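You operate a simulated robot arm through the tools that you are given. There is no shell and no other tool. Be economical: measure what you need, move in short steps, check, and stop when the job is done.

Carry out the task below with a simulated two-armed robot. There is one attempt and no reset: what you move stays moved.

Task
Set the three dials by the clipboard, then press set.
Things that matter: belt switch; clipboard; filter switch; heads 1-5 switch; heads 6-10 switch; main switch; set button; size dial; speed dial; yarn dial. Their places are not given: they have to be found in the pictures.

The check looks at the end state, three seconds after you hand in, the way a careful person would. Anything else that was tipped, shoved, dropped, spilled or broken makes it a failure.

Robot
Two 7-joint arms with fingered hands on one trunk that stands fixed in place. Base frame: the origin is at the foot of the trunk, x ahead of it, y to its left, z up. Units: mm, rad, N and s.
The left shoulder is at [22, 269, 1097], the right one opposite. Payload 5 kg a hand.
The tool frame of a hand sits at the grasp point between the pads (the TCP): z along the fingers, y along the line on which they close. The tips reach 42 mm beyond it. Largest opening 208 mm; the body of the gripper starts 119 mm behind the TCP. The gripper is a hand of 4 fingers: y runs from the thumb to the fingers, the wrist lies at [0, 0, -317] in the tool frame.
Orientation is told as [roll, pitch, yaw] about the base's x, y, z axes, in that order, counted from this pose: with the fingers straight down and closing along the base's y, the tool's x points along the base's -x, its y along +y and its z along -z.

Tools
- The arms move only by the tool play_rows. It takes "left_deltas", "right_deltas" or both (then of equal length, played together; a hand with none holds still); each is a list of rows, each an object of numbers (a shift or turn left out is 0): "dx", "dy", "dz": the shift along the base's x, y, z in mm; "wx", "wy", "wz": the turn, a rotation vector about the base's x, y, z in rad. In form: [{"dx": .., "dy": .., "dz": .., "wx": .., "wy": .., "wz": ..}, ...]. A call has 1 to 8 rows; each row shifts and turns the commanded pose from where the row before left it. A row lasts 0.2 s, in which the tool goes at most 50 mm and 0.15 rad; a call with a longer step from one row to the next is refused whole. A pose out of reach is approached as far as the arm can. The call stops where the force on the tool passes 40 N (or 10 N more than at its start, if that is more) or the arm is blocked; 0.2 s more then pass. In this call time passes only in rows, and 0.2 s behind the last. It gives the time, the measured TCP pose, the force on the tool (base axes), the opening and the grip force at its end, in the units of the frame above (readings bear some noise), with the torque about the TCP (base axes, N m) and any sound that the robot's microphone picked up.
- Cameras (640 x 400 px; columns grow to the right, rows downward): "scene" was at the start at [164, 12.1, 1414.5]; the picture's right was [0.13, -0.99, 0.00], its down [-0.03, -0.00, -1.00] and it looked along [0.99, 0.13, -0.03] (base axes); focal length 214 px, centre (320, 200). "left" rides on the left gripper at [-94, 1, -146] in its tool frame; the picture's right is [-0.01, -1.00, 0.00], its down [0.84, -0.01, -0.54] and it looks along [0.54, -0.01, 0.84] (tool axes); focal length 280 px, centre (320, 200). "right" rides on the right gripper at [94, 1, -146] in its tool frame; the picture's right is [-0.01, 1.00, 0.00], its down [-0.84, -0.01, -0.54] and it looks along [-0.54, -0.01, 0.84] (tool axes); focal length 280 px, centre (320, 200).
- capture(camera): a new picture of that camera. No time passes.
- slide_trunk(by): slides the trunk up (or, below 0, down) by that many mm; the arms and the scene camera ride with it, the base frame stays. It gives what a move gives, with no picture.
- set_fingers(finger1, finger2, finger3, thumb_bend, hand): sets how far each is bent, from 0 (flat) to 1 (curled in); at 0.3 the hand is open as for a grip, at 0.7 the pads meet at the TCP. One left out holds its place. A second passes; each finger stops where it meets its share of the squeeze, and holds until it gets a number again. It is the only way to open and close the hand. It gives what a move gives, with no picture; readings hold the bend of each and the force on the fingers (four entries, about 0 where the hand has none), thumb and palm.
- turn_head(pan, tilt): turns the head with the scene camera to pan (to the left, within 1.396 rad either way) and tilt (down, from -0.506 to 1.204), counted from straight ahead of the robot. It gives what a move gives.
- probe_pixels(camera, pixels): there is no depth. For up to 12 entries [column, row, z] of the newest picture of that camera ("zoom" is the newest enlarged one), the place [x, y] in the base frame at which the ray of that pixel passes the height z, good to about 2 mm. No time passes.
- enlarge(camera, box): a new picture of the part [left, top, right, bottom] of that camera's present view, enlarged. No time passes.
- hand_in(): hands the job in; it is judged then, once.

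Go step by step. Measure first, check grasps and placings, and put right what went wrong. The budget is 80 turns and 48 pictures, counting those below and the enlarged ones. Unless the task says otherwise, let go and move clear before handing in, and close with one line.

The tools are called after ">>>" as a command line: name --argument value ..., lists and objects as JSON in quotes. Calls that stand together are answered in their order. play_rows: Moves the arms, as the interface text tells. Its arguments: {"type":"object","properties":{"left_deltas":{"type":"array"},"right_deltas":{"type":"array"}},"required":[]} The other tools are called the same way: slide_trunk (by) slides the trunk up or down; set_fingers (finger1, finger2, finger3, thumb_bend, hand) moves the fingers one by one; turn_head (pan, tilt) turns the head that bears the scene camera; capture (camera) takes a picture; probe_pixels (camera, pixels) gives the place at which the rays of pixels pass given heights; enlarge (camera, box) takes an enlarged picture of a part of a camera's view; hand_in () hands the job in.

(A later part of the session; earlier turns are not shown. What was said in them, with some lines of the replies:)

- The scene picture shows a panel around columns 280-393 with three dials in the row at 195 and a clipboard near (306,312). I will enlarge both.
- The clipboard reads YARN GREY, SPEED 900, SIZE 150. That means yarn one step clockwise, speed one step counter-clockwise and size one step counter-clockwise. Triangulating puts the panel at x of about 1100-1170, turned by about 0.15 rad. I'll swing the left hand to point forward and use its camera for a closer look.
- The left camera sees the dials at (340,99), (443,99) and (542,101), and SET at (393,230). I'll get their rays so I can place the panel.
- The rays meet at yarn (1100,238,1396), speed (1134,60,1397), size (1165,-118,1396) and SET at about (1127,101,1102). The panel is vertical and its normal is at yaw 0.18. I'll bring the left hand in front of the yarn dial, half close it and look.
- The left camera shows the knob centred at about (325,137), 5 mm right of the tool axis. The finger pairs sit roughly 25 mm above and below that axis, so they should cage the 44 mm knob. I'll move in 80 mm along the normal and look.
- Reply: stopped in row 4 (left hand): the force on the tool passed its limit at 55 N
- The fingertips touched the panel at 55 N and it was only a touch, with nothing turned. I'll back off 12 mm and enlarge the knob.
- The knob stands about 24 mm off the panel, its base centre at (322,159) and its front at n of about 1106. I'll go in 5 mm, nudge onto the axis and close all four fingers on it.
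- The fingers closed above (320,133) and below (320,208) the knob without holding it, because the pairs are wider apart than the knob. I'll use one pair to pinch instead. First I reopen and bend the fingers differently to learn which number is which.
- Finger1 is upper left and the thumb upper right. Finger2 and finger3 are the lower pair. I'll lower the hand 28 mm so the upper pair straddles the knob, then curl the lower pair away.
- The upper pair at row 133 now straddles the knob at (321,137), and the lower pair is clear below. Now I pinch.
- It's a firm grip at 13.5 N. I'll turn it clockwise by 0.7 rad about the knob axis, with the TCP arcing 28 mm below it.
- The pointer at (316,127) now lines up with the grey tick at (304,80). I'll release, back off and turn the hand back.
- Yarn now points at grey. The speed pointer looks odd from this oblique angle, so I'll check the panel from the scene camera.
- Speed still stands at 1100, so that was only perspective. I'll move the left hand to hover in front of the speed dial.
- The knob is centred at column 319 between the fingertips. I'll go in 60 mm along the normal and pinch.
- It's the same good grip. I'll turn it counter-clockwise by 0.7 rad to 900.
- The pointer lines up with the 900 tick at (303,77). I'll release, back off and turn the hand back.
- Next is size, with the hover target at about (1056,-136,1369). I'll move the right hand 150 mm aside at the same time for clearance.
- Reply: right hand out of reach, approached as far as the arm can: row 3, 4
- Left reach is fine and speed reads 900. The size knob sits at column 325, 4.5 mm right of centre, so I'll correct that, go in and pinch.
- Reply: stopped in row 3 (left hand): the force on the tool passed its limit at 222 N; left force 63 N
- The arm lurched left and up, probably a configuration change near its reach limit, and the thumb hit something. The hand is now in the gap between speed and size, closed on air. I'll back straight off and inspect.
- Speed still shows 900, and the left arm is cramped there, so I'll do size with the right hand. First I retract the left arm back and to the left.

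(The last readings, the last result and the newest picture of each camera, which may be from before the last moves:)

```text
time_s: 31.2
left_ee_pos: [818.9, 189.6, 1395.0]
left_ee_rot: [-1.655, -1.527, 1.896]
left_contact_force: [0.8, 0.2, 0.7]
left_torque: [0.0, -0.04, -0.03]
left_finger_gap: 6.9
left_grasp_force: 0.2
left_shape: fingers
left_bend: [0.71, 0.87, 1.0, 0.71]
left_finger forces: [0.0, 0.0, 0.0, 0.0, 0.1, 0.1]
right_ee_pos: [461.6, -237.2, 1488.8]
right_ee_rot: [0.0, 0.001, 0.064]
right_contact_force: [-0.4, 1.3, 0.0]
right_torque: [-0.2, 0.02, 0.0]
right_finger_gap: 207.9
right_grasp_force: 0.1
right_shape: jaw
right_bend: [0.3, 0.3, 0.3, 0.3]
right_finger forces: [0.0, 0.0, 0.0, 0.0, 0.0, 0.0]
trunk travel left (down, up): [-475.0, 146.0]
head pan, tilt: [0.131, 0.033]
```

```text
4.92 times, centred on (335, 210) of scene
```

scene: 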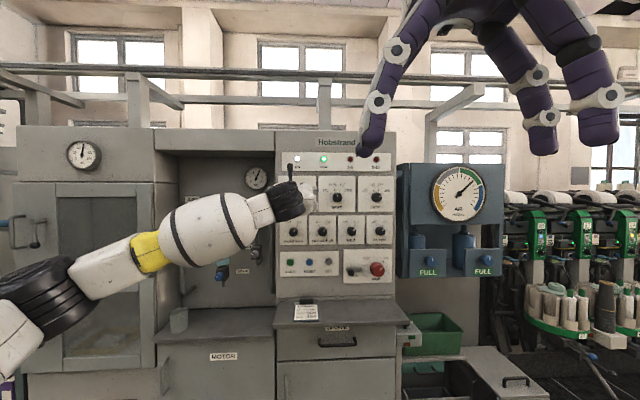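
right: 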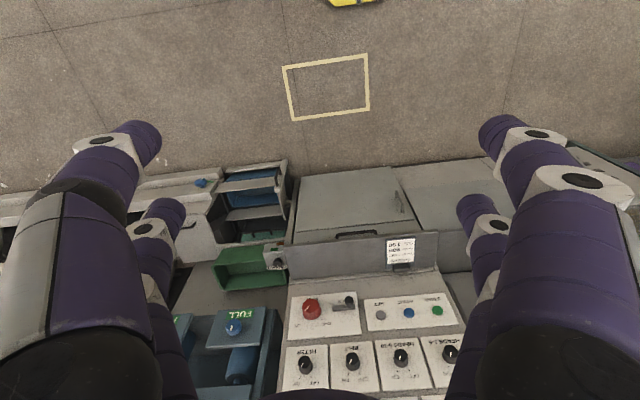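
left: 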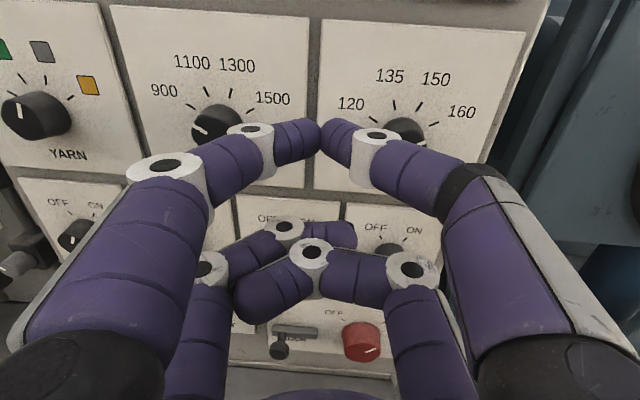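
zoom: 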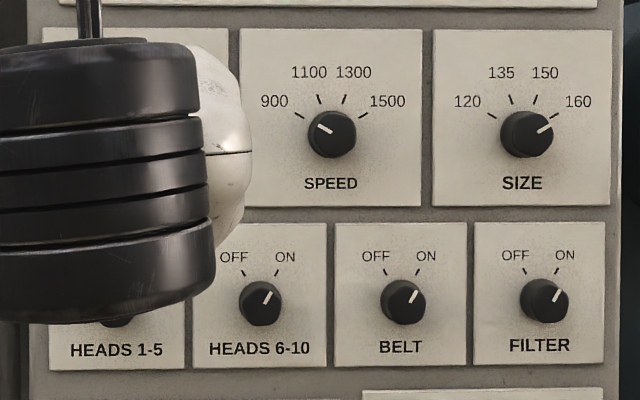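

Yarn, speed and the other switches are all right, and size is still at 160. I'll swing the right hand to point forward.

>>> play_rows --right_deltas '[{"dx": 15, "dy": 8, "dz": -8, "wx": 0.009, "wy": -0.1427}, {"dx": 20, "dy": 8, "dz": -8, "wx": 0.009, "wy": -0.1427}, {"dx": 25, "dy": 8, "dz": -8, "wx": 0.009, "wy": -0.1427}, {"dx": 30, "dy": 8, "dz": -8, "wx": 0.009, "wy": -0.1427}, {"dx": 30, "dy": 8, "dz": -8, "wx": 0.009, "wy": -0.1427}, {"dx": 30, "dy": 8, "dz": -8, "wx": 0.009, "wy": -0.1427}, {"dx": 30, "dy": 8, "dz": -8, "wx": 0.009, "wy": -0.1427}, {"dx": 30, "dy": 8, "dz": -8, "wx": 0.009, "wy": -0.1427}]'

>>> play_rows --right_deltas '[{"dx": 30, "dy": 5, "dz": -8, "wx": 0.009, "wy": -0.1427}, {"dx": 30, "dy": 5, "dz": -8, "wx": 0.009, "wy": -0.1427}, {"dx": 30, "dy": 5, "dz": -8, "wx": 0.009, "wy": -0.1427}, {"wz": 0.058}, {"wz": 0.058}, {}]'

>>> capture --camera "right"

```text
time_s: 33.0
left_ee_pos: [819.4, 187.5, 1392.5]
left_ee_rot: [-1.627, -1.53, 1.868]
left_contact_force: [1.4, 0.5, -0.1]
left_torque: [0.06, -0.14, 0.06]
left_finger_gap: 6.7
left_grasp_force: 0.0
left_shape: fingers
left_bend: [0.71, 0.87, 1.0, 0.71]
left_finger forces: [0.0, 0.0, 0.0, 0.1, 0.2, 0.0]
right_ee_pos: [674.2, -176.9, 1423.0]
right_ee_rot: [0.004, -1.146, 0.06]
right_contact_force: [1.1, -0.5, -0.5]
right_torque: [0.04, 0.05, 0.05]
right_finger_gap: 207.7
right_grasp_force: 0.1
right_shape: jaw
right_bend: [0.3, 0.3, 0.3, 0.3]
right_finger forces: [0.0, 0.0, 0.0, 0.0, 0.1, 0.1]
trunk travel left (down, up): [-475.0, 146.0]
head pan, tilt: [0.131, 0.033]
```

```text
time_s: 34.5
left_ee_pos: [817.9, 188.5, 1395.6]
left_ee_rot: [-1.692, -1.528, 1.932]
left_contact_force: [-0.5, -0.3, 0.3]
left_torque: [-0.03, 0.1, -0.06]
left_finger_gap: 6.7
left_grasp_force: 0.1
left_shape: fingers
left_bend: [0.71, 0.87, 1.0, 0.71]
left_finger forces: [0.1, 0.0, 0.1, 0.0, 0.0, 0.0]
right_ee_pos: [760.9, -159.5, 1402.2]
right_ee_rot: [3.086, -1.568, -2.906]
right_contact_force: [-0.5, -0.5, 0.8]
right_torque: [-0.03, 0.06, -0.02]
right_finger_gap: 207.9
right_grasp_force: 0.0
right_shape: jaw
right_bend: [0.3, 0.3, 0.3, 0.3]
right_finger forces: [0.1, 0.0, 0.1, 0.0, 0.1, 0.0]
trunk travel left (down, up): [-475.0, 146.0]
head pan, tilt: [0.131, 0.033]
```

```text
19 pictures are left
```

right: 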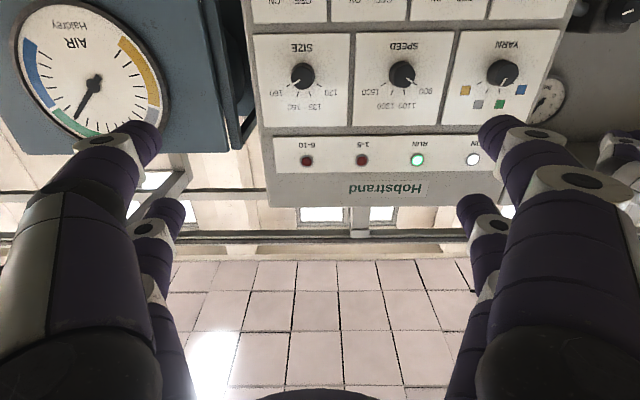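

The right hand now looks along the panel normal at yaw 0.18, with its picture upside-down. Before advancing I'll half close it with distinct bends to learn which finger is which, and then move to hover in front of size.

>>> set_fingers --hand "right" --finger1 0.55 --finger2 0.45 --finger3 0.6 --thumb_bend 0.5

>>> play_rows --right_deltas '[{"dx": 34, "dy": 2, "dz": 3}, {"dx": 34, "dy": 2, "dz": 3}, {"dx": 34, "dy": 2, "dz": 3}, {"dx": 34, "dy": 2, "dz": 3}, {"dx": 34, "dy": 2, "dz": 3}, {"dx": 34, "dy": 2, "dz": 3}, {"dx": 34, "dy": 2, "dz": 3}, {"dx": 34, "dy": 3, "dz": 1}]'

>>> capture --camera "right"

```text
time_s: 35.5
left_ee_pos: [819.0, 187.5, 1395.5]
left_ee_rot: [-1.668, -1.529, 1.907]
left_contact_force: [-0.4, 0.6, 0.1]
left_torque: [-0.02, 0.0, 0.02]
left_finger_gap: 6.8
left_grasp_force: 0.1
left_shape: fingers
left_bend: [0.71, 0.87, 1.0, 0.71]
left_finger forces: [0.0, 0.0, 0.0, 0.1, 0.0, 0.0]
right_ee_pos: [761.2, -159.2, 1399.3]
right_ee_rot: [2.894, -1.57, -2.713]
right_contact_force: [0.0, -0.1, 1.3]
right_torque: [-0.02, 0.0, 0.02]
right_finger_gap: 100.0
right_grasp_force: 0.0
right_shape: fingers
right_bend: [0.55, 0.45, 0.6, 0.5]
right_finger forces: [0.0, 0.0, 0.0, 0.1, 0.0, 0.1]
trunk travel left (down, up): [-475.0, 146.0]
head pan, tilt: [0.131, 0.033]
```

```text
time_s: 37.2
left_ee_pos: [819.5, 188.6, 1394.2]
left_ee_rot: [-1.649, -1.529, 1.888]
left_contact_force: [0.0, 0.3, -0.5]
left_torque: [0.02, -0.04, -0.02]
left_finger_gap: 6.4
left_grasp_force: 0.0
left_shape: fingers
left_bend: [0.71, 0.87, 1.0, 0.71]
left_finger forces: [0.1, 0.0, 0.0, 0.0, 0.0, 0.1]
right_ee_pos: [1034.7, -142.6, 1423.2]
right_ee_rot: [2.822, -1.568, -2.642]
right_contact_force: [0.1, -0.3, -0.1]
right_torque: [-0.02, -0.05, -0.02]
right_finger_gap: 100.2
right_grasp_force: 0.1
right_shape: fingers
right_bend: [0.55, 0.45, 0.6, 0.5]
right_finger forces: [0.1, 0.0, 0.0, 0.0, 0.1, 0.0]
trunk travel left (down, up): [-475.0, 146.0]
head pan, tilt: [0.131, 0.033]
```

```text
18 pictures are left
```

right: 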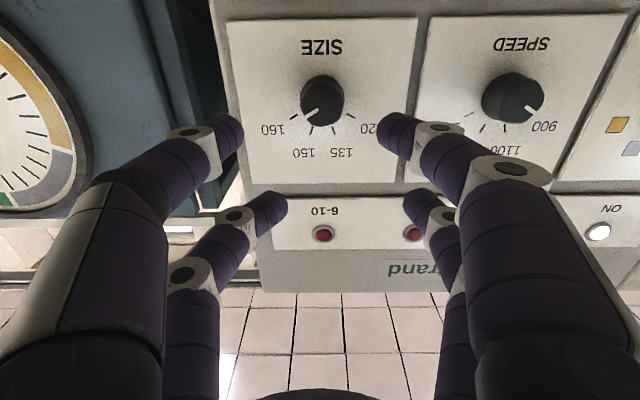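

The mapping is the same: finger1 and the thumb are the pair near the camera, which is the lower pair in the world. I'll set those for a pinch, curl the others, and go in 65 mm.

>>> set_fingers --hand "right" --finger1 0.53 --finger2 1.0 --finger3 1.0 --thumb_bend 0.53

>>> play_rows --right_deltas '[{"dx": 15.6, "dy": 4.9}, {"dx": 16, "dy": 2.9}, {"dx": 16, "dy": 2.9}, {"dx": 16, "dy": 2.9}, {}]'

>>> capture --camera "right"

```text
time_s: 38.2
left_ee_pos: [818.5, 188.0, 1394.7]
left_ee_rot: [-1.668, -1.529, 1.908]
left_contact_force: [0.0, 0.5, -0.1]
left_torque: [-0.02, -0.01, -0.01]
left_finger_gap: 6.6
left_grasp_force: 0.1
left_shape: fingers
left_bend: [0.71, 0.87, 1.0, 0.71]
left_finger forces: [0.0, 0.0, 0.1, 0.1, 0.0, 0.1]
right_ee_pos: [1032.7, -144.2, 1423.3]
right_ee_rot: [2.873, -1.569, -2.69]
right_contact_force: [0.1, -0.1, 0.7]
right_torque: [0.0, 0.01, -0.01]
right_finger_gap: 96.8
right_grasp_force: 0.1
right_shape: fingers
right_bend: [0.53, 0.86, 1.0, 0.53]
right_finger forces: [0.1, 0.0, 0.0, 0.0, 0.0, 0.0]
trunk travel left (down, up): [-475.0, 146.0]
head pan, tilt: [0.131, 0.033]
```

```text
time_s: 39.5
left_ee_pos: [818.4, 187.5, 1395.4]
left_ee_rot: [-1.672, -1.53, 1.912]
left_contact_force: [-0.3, -0.2, 0.4]
left_torque: [0.0, -0.04, 0.02]
left_finger_gap: 6.7
left_grasp_force: 0.2
left_shape: fingers
left_bend: [0.71, 0.87, 1.0, 0.71]
left_finger forces: [0.0, 0.1, 0.0, 0.0, 0.0, 0.0]
right_ee_pos: [1097.8, -128.6, 1423.4]
right_ee_rot: [2.909, -1.571, -2.729]
right_contact_force: [-0.2, 0.6, -0.3]
right_torque: [-0.02, 0.01, 0.02]
right_finger_gap: 96.5
right_grasp_force: 0.1
right_shape: fingers
right_bend: [0.53, 0.86, 1.0, 0.53]
right_finger forces: [0.0, 0.1, 0.1, 0.1, 0.1, 0.0]
trunk travel left (down, up): [-475.0, 146.0]
head pan, tilt: [0.131, 0.033]
```

```text
17 pictures are left
```

right: 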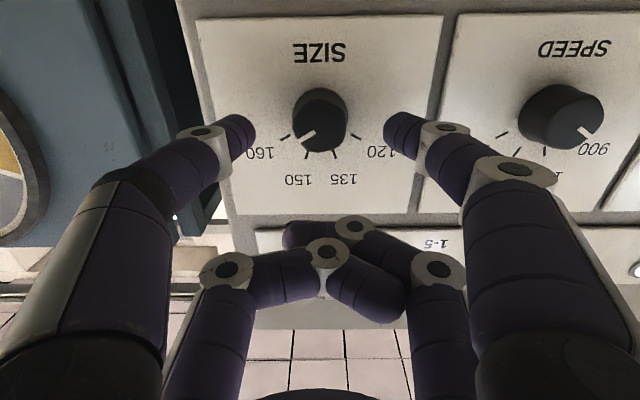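

It's centred at column 320. The knob is a hair low, so I'll drop 3 mm, go in 17 mm and pinch.

>>> play_rows --right_deltas '[{"dx": 8.4, "dy": 1.5, "dz": -3}, {"dx": 8.4, "dy": 1.5}, {}]'

>>> set_fingers --hand "right" --finger1 0.72 --thumb_bend 0.72

>>> capture --camera "right"

```text
time_s: 40.2
left_ee_pos: [819.3, 188.7, 1396.4]
left_ee_rot: [-1.664, -1.528, 1.906]
left_contact_force: [-0.5, 0.5, 1.6]
left_torque: [0.01, -0.02, -0.05]
left_finger_gap: 6.6
left_grasp_force: 0.2
left_shape: fingers
left_bend: [0.71, 0.87, 1.0, 0.71]
left_finger forces: [0.1, 0.0, 0.0, 0.0, 0.0, 0.1]
right_ee_pos: [1113.2, -127.2, 1419.8]
right_ee_rot: [3.086, -1.57, -2.907]
right_contact_force: [-0.1, 0.4, -0.3]
right_torque: [0.01, 0.0, -0.05]
right_finger_gap: 96.7
right_grasp_force: 0.1
right_shape: fingers
right_bend: [0.53, 0.86, 1.0, 0.53]
right_finger forces: [0.1, 0.0, 0.0, 0.0, 0.0, 0.1]
trunk travel left (down, up): [-475.0, 146.0]
head pan, tilt: [0.131, 0.033]
```

```text
time_s: 41.2
left_ee_pos: [818.2, 186.1, 1395.1]
left_ee_rot: [-1.661, -1.529, 1.903]
left_contact_force: [-0.5, 0.1, 0.6]
left_torque: [0.01, 0.0, 0.02]
left_finger_gap: 6.8
left_grasp_force: 0.0
left_shape: fingers
left_bend: [0.71, 0.87, 1.0, 0.71]
left_finger forces: [0.0, 0.0, 0.0, 0.0, 0.0, 0.1]
right_ee_pos: [1114.3, -129.4, 1419.0]
right_ee_rot: [2.586, -1.571, -2.407]
right_contact_force: [7.8, -6.9, 2.9]
right_torque: [-0.11, -0.29, -0.11]
right_finger_gap: 42.5
right_grasp_force: 13.2
right_shape: fingers
right_bend: [0.63, 0.86, 1.0, 0.66]
right_finger forces: [9.4, 0.0, 0.0, 0.1, 16.4, 0.1]
trunk travel left (down, up): [-475.0, 146.0]
head pan, tilt: [0.131, 0.033]
```

```text
16 pictures are left
```

right: 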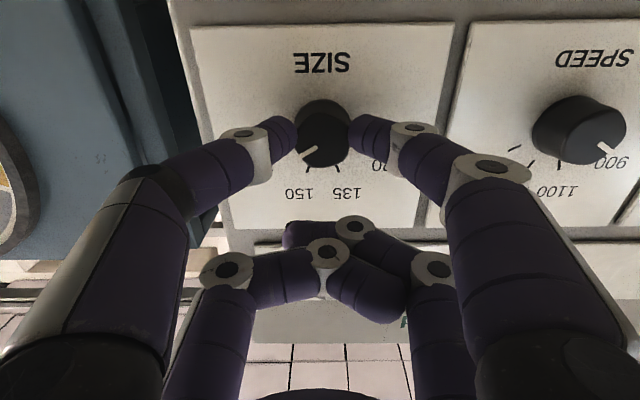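

It's a firm grip again at 13 N. I'll turn counter-clockwise by 0.7 rad, with the TCP arcing left and down because it sits above the knob.

>>> play_rows --right_deltas '[{"dx": -0.6, "dy": 3.5, "dz": -0.3, "wx": -0.138, "wy": -0.025}, {"dx": -0.6, "dy": 3.5, "dz": -0.8, "wx": -0.138, "wy": -0.025}, {"dx": -0.6, "dy": 3.4, "dz": -1.2, "wx": -0.138, "wy": -0.025}, {"dx": -0.6, "dy": 3.1, "dz": -1.7, "wx": -0.138, "wy": -0.025}, {"dx": -0.5, "dy": 2.9, "dz": -2.1, "wx": -0.138, "wy": -0.025}, {}]'

>>> capture --camera "right"

```text
time_s: 42.6
left_ee_pos: [818.3, 187.6, 1394.0]
left_ee_rot: [-1.663, -1.527, 1.904]
left_contact_force: [-0.3, 0.1, -0.4]
left_torque: [0.02, -0.03, -0.01]
left_finger_gap: 6.7
left_grasp_force: 0.1
left_shape: fingers
left_bend: [0.71, 0.87, 1.0, 0.71]
left_finger forces: [0.1, 0.0, 0.0, 0.0, 0.1, 0.0]
right_ee_pos: [1109.5, -109.9, 1413.5]
right_ee_rot: [-1.571, -0.87, 1.75]
right_contact_force: [13.7, -9.0, 8.8]
right_torque: [-0.23, -0.52, -0.07]
right_finger_gap: 42.9
right_grasp_force: 13.2
right_shape: fingers
right_bend: [0.63, 0.86, 1.0, 0.66]
right_finger forces: [6.6, 0.0, 0.0, 0.0, 20.1, 0.0]
trunk travel left (down, up): [-475.0, 146.0]
head pan, tilt: [0.131, 0.033]
```

```text
15 pictures are left
```

right: 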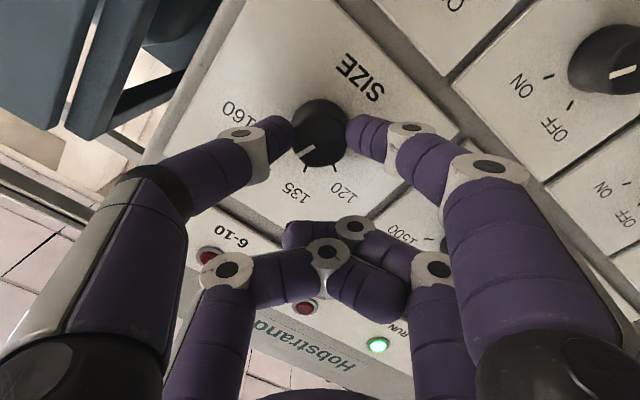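

The knob turned with the hand. I'll release, back off, rotate back and check.

>>> set_fingers --hand "right" --finger1 0.53 --thumb_bend 0.53

>>> play_rows --right_deltas '[{"dx": -24.6, "dy": -4.5}, {"dx": -24.6, "dy": -4.5}, {"dx": -24.6, "dy": -4.5, "wx": 0.138, "wy": 0.025}, {"dx": -20, "wx": 0.138, "wy": 0.025}, {"dx": -20, "wx": 0.138, "wy": 0.025}, {"wx": 0.138, "wy": 0.025}, {"wx": 0.138, "wy": 0.025}, {}]'

>>> capture --camera "right"

```text
time_s: 43.6
left_ee_pos: [818.5, 187.6, 1395.6]
left_ee_rot: [-1.665, -1.528, 1.907]
left_contact_force: [0.2, 0.1, -0.4]
left_torque: [0.0, -0.02, 0.03]
left_finger_gap: 6.8
left_grasp_force: 0.1
left_shape: fingers
left_bend: [0.71, 0.87, 1.0, 0.71]
left_finger forces: [0.0, 0.0, 0.0, 0.1, 0.0, 0.1]
right_ee_pos: [1110.5, -109.8, 1412.9]
right_ee_rot: [-1.572, -0.87, 1.753]
right_contact_force: [-0.3, 0.3, 0.0]
right_torque: [0.0, -0.01, -0.03]
right_finger_gap: 96.5
right_grasp_force: 0.1
right_shape: fingers
right_bend: [0.53, 0.86, 1.0, 0.53]
right_finger forces: [0.0, 0.0, 0.1, 0.0, 0.0, 0.1]
trunk travel left (down, up): [-475.0, 146.0]
head pan, tilt: [0.131, 0.033]
```

```text
time_s: 45.5
left_ee_pos: [819.5, 188.4, 1394.9]
left_ee_rot: [-1.666, -1.529, 1.908]
left_contact_force: [0.3, -0.2, -0.1]
left_torque: [0.02, 0.0, 0.04]
left_finger_gap: 6.7
left_grasp_force: 0.0
left_shape: fingers
left_bend: [0.71, 0.87, 1.0, 0.71]
left_finger forces: [0.1, 0.1, 0.0, 0.1, 0.0, 0.0]
right_ee_pos: [996.8, -122.5, 1414.7]
right_ee_rot: [2.287, -1.568, -2.106]
right_contact_force: [0.3, -0.3, -0.4]
right_torque: [-0.04, 0.03, -0.01]
right_finger_gap: 96.4
right_grasp_force: 0.1
right_shape: fingers
right_bend: [0.53, 0.86, 1.0, 0.53]
right_finger forces: [0.0, 0.1, 0.1, 0.0, 0.0, 0.0]
trunk travel left (down, up): [-475.0, 146.0]
head pan, tilt: [0.131, 0.033]
```

```text
14 pictures are left
```

right: 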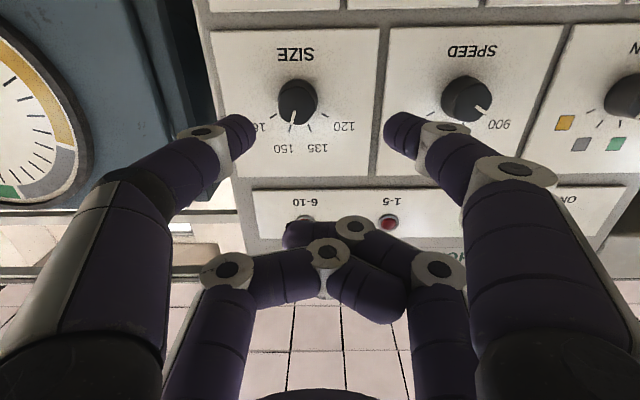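

Size now points at 150, and all three dials are done. I'll retract the right hand and lower the left one. Its thumb and finger1 are closed together and make a pusher for SET, and I'll square it up on the way.

>>> play_rows --left_deltas '[{"dy": -13, "dz": -40, "wx": 0.021, "wy": 0.004, "wz": -0.03}, {"dy": -13, "dz": -40, "wx": 0.021, "wy": 0.004, "wz": -0.03}, {"dy": -13, "dz": -40}, {"dy": -13, "dz": -40}, {"dy": -13, "dz": -40}, {"dy": -13, "dz": -40}, {"dx": 10, "dy": -13, "dz": -40}, {"dx": 20, "dy": -13, "dz": -40}]' --right_deltas '[{"dx": -35, "dy": -5}, {"dx": -35, "dy": -5}, {"dx": -35, "dy": -5}, {"dx": -35, "dy": -5}, {"dx": -35, "dy": -5}, {"dx": -35, "dy": -5}, {}, {}]'

>>> play_rows --left_deltas '[{"dx": 35}, {"dx": 35}, {"dx": 35}, {"dx": 35}, {"dx": 15}, {}, {}]'

>>> capture --camera "left"

```text
time_s: 47.2
left_ee_pos: [847.2, 84.7, 1076.8]
left_ee_rot: [3.142, -1.566, -2.961]
left_contact_force: [0.3, -0.4, 0.0]
left_torque: [0.01, -0.01, 0.05]
left_finger_gap: 6.5
left_grasp_force: 0.0
left_shape: fingers
left_bend: [0.71, 0.87, 1.0, 0.71]
left_finger forces: [0.0, 0.0, 0.0, 0.0, 0.0, 0.1]
right_ee_pos: [786.3, -156.7, 1412.5]
right_ee_rot: [2.05, -1.571, -1.871]
right_contact_force: [0.7, -0.5, -0.4]
right_torque: [-0.02, -0.06, 0.05]
right_finger_gap: 96.3
right_grasp_force: 0.0
right_shape: fingers
right_bend: [0.53, 0.86, 1.0, 0.53]
right_finger forces: [0.1, 0.0, 0.0, 0.0, 0.0, 0.0]
trunk travel left (down, up): [-475.0, 146.0]
head pan, tilt: [0.131, 0.033]
```

```text
time_s: 48.9
left_ee_pos: [1005.0, 84.0, 1078.2]
left_ee_rot: [2.969, -1.566, -2.788]
left_contact_force: [0.8, -0.3, 0.2]
left_torque: [0.04, -0.03, -0.02]
left_finger_gap: 6.6
left_grasp_force: 0.1
left_shape: fingers
left_bend: [0.71, 0.87, 1.0, 0.71]
left_finger forces: [0.1, 0.1, 0.1, 0.0, 0.0, 0.0]
right_ee_pos: [786.6, -156.4, 1413.0]
right_ee_rot: [2.958, -1.569, -2.781]
right_contact_force: [-0.4, -0.9, 0.4]
right_torque: [0.01, 0.0, 0.01]
right_finger_gap: 96.4
right_grasp_force: 0.0
right_shape: fingers
right_bend: [0.53, 0.86, 1.0, 0.53]
right_finger forces: [0.1, 0.0, 0.1, 0.1, 0.0, 0.0]
trunk travel left (down, up): [-475.0, 146.0]
head pan, tilt: [0.131, 0.033]
```

```text
13 pictures are left
```

left: 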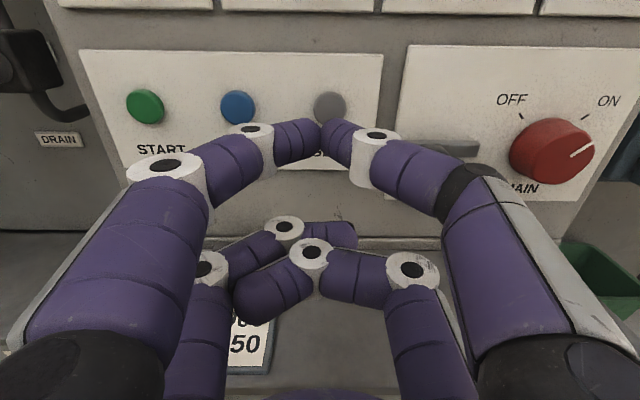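

SET is at (330,107), 8.7 mm right of the fingertips and at their height. I'll shift right, go in 52 mm and check before pressing.

>>> play_rows --left_deltas '[{"dx": 1.6, "dy": -8.6}, {"dx": 12.8, "dy": 2.3}, {"dx": 12.8, "dy": 2.3}, {"dx": 12.8, "dy": 2.3}, {"dx": 12.8, "dy": 2.3}, {}]'

>>> capture --camera "left"

```text
time_s: 50.2
left_ee_pos: [1056.6, 85.5, 1077.3]
left_ee_rot: [3.016, -1.566, -2.835]
left_contact_force: [-0.1, -0.4, 0.0]
left_torque: [0.01, 0.01, 0.0]
left_finger_gap: 6.8
left_grasp_force: 0.1
left_shape: fingers
left_bend: [0.71, 0.87, 1.0, 0.71]
left_finger forces: [0.1, 0.1, 0.1, 0.0, 0.0, 0.0]
right_ee_pos: [785.9, -155.6, 1413.2]
right_ee_rot: [2.913, -1.57, -2.736]
right_contact_force: [0.4, -0.4, 0.4]
right_torque: [0.02, 0.04, 0.01]
right_finger_gap: 96.4
right_grasp_force: 0.1
right_shape: fingers
right_bend: [0.53, 0.86, 1.0, 0.53]
right_finger forces: [0.0, 0.1, 0.0, 0.1, 0.0, 0.0]
trunk travel left (down, up): [-475.0, 146.0]
head pan, tilt: [0.131, 0.033]
```

```text
12 pictures are left
```

left: 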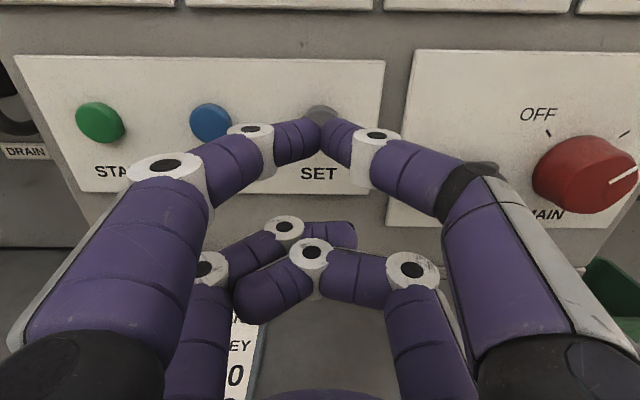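

The tips are right in front of SET at (320,115). I'll press in small steps until there's force.

>>> play_rows --left_deltas '[{"dx": 7.9, "dy": 1.4}, {"dx": 5.9, "dy": 1.1}, {"dx": 3, "dy": 0.5}, {"dx": 3, "dy": 0.5}, {"dx": 3, "dy": 0.5}, {}]'

```text
time_s: 51.6
left_ee_pos: [1079.9, 88.5, 1076.8]
left_ee_rot: [2.969, -1.567, -2.786]
left_contact_force: [0.1, 0.5, -0.6]
left_torque: [-0.02, -0.02, 0.0]
left_finger_gap: 6.7
left_grasp_force: 0.0
left_shape: fingers
left_bend: [0.71, 0.87, 1.0, 0.71]
left_finger forces: [0.0, 0.0, 0.0, 0.0, 0.1, 0.1]
right_ee_pos: [786.5, -155.0, 1413.5]
right_ee_rot: [2.928, -1.57, -2.748]
right_contact_force: [-1.3, -0.1, 0.5]
right_torque: [0.02, 0.02, 0.01]
right_finger_gap: 96.6
right_grasp_force: 0.1
right_shape: fingers
right_bend: [0.53, 0.86, 1.0, 0.53]
right_finger forces: [0.0, 0.0, 0.1, 0.0, 0.0, 0.0]
trunk travel left (down, up): [-475.0, 146.0]
head pan, tilt: [0.131, 0.033]
```

There's no contact yet, so I'll keep going in 2 mm steps.

>>> play_rows --left_deltas '[{"dx": 2, "dy": 0.4}, {"dx": 2, "dy": 0.4}, {"dx": 2, "dy": 0.4}, {"dx": 2, "dy": 0.4}, {}]'

>>> capture --camera "left"

```text
time_s: 52.9
left_ee_pos: [1088.4, 90.8, 1078.3]
left_ee_rot: [2.999, -1.567, -2.818]
left_contact_force: [-0.9, -0.3, 1.4]
left_torque: [0.0, -0.1, 0.0]
left_finger_gap: 6.8
left_grasp_force: 0.1
left_shape: fingers
left_bend: [0.71, 0.87, 1.0, 0.71]
left_finger forces: [0.0, 0.1, 0.0, 0.0, 0.0, 0.0]
right_ee_pos: [785.6, -154.4, 1413.7]
right_ee_rot: [2.946, -1.57, -2.765]
right_contact_force: [-1.0, 0.0, -0.1]
right_torque: [0.0, 0.0, -0.01]
right_finger_gap: 96.6
right_grasp_force: 0.1
right_shape: fingers
right_bend: [0.53, 0.86, 1.0, 0.53]
right_finger forces: [0.0, 0.0, 0.1, 0.1, 0.0, 0.0]
trunk travel left (down, up): [-475.0, 146.0]
head pan, tilt: [0.131, 0.033]
heard: click
```

```text
11 pictures are left
```

left: 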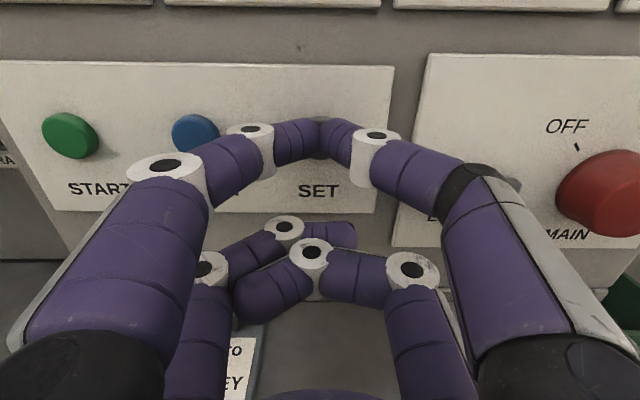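

I heard a click, so SET was pressed. I'll back off and check the panel.

>>> play_rows --left_deltas '[{"dx": -19.7, "dy": -3.6}, {"dx": -30, "dy": -5}, {"dx": -40, "dy": -5}, {"dx": -40}, {"dx": -40, "dy": 30}, {"dx": -30, "dy": 40}, {"dx": -10, "dy": 45}, {"dy": 45}]'

>>> enlarge --camera "scene" --box '[270, 130, 400, 211]'

>>> enlarge --camera "scene" --box '[270, 205, 400, 286]'

>>> capture --camera "scene"

```text
time_s: 54.6
left_ee_pos: [877.7, 234.9, 1078.4]
left_ee_rot: [-3.109, -1.564, -2.993]
left_contact_force: [-0.1, 0.1, 0.0]
left_torque: [0.0, 0.0, -0.02]
left_finger_gap: 6.5
left_grasp_force: 0.1
left_shape: fingers
left_bend: [0.71, 0.87, 1.0, 0.71]
left_finger forces: [0.1, 0.0, 0.0, 0.0, 0.0, 0.1]
right_ee_pos: [784.5, -154.8, 1413.8]
right_ee_rot: [-3.123, -1.568, -2.983]
right_contact_force: [0.4, 1.2, 0.6]
right_torque: [-0.04, 0.06, -0.03]
right_finger_gap: 96.6
right_grasp_force: 0.1
right_shape: fingers
right_bend: [0.53, 0.86, 1.0, 0.53]
right_finger forces: [0.0, 0.1, 0.1, 0.1, 0.1, 0.1]
trunk travel left (down, up): [-475.0, 146.0]
head pan, tilt: [0.131, 0.033]
```

```text
4.92 times, centred on (335, 170) of scene
```

zoom: 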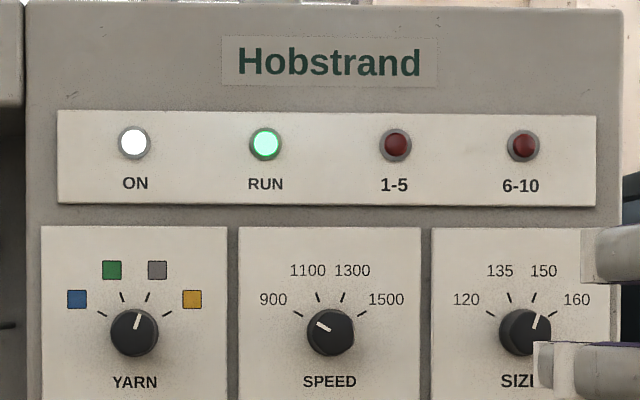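

```text
4.92 times, centred on (335, 246) of scene
```

zoom: 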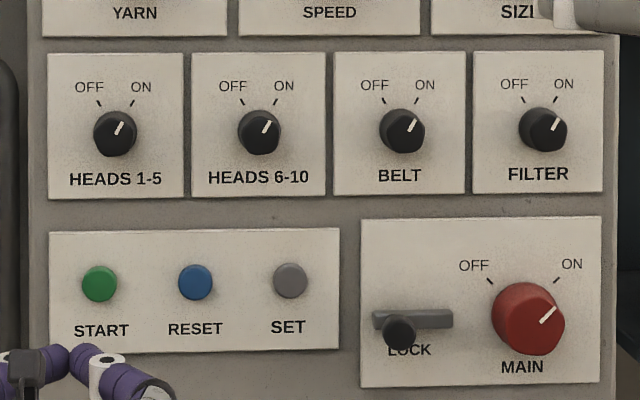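

```text
8 pictures are left
```

scene: 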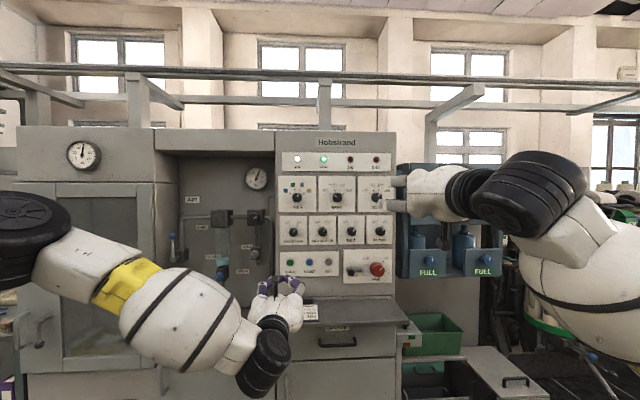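

Yarn is on grey, speed on 900 and size on 150. SET clicked, and every switch is as it was. Both hands are clear, so I'm handing in.

>>> hand_in

```text
The job is handed in.
```

I set yarn to grey, speed to 900 and size to 150 by the clipboard, then pressed SET once and heard it click; the other switches still stand as they did, but on the first try at size the left hand struck the panel at 222 N, with no damage visible afterwards.
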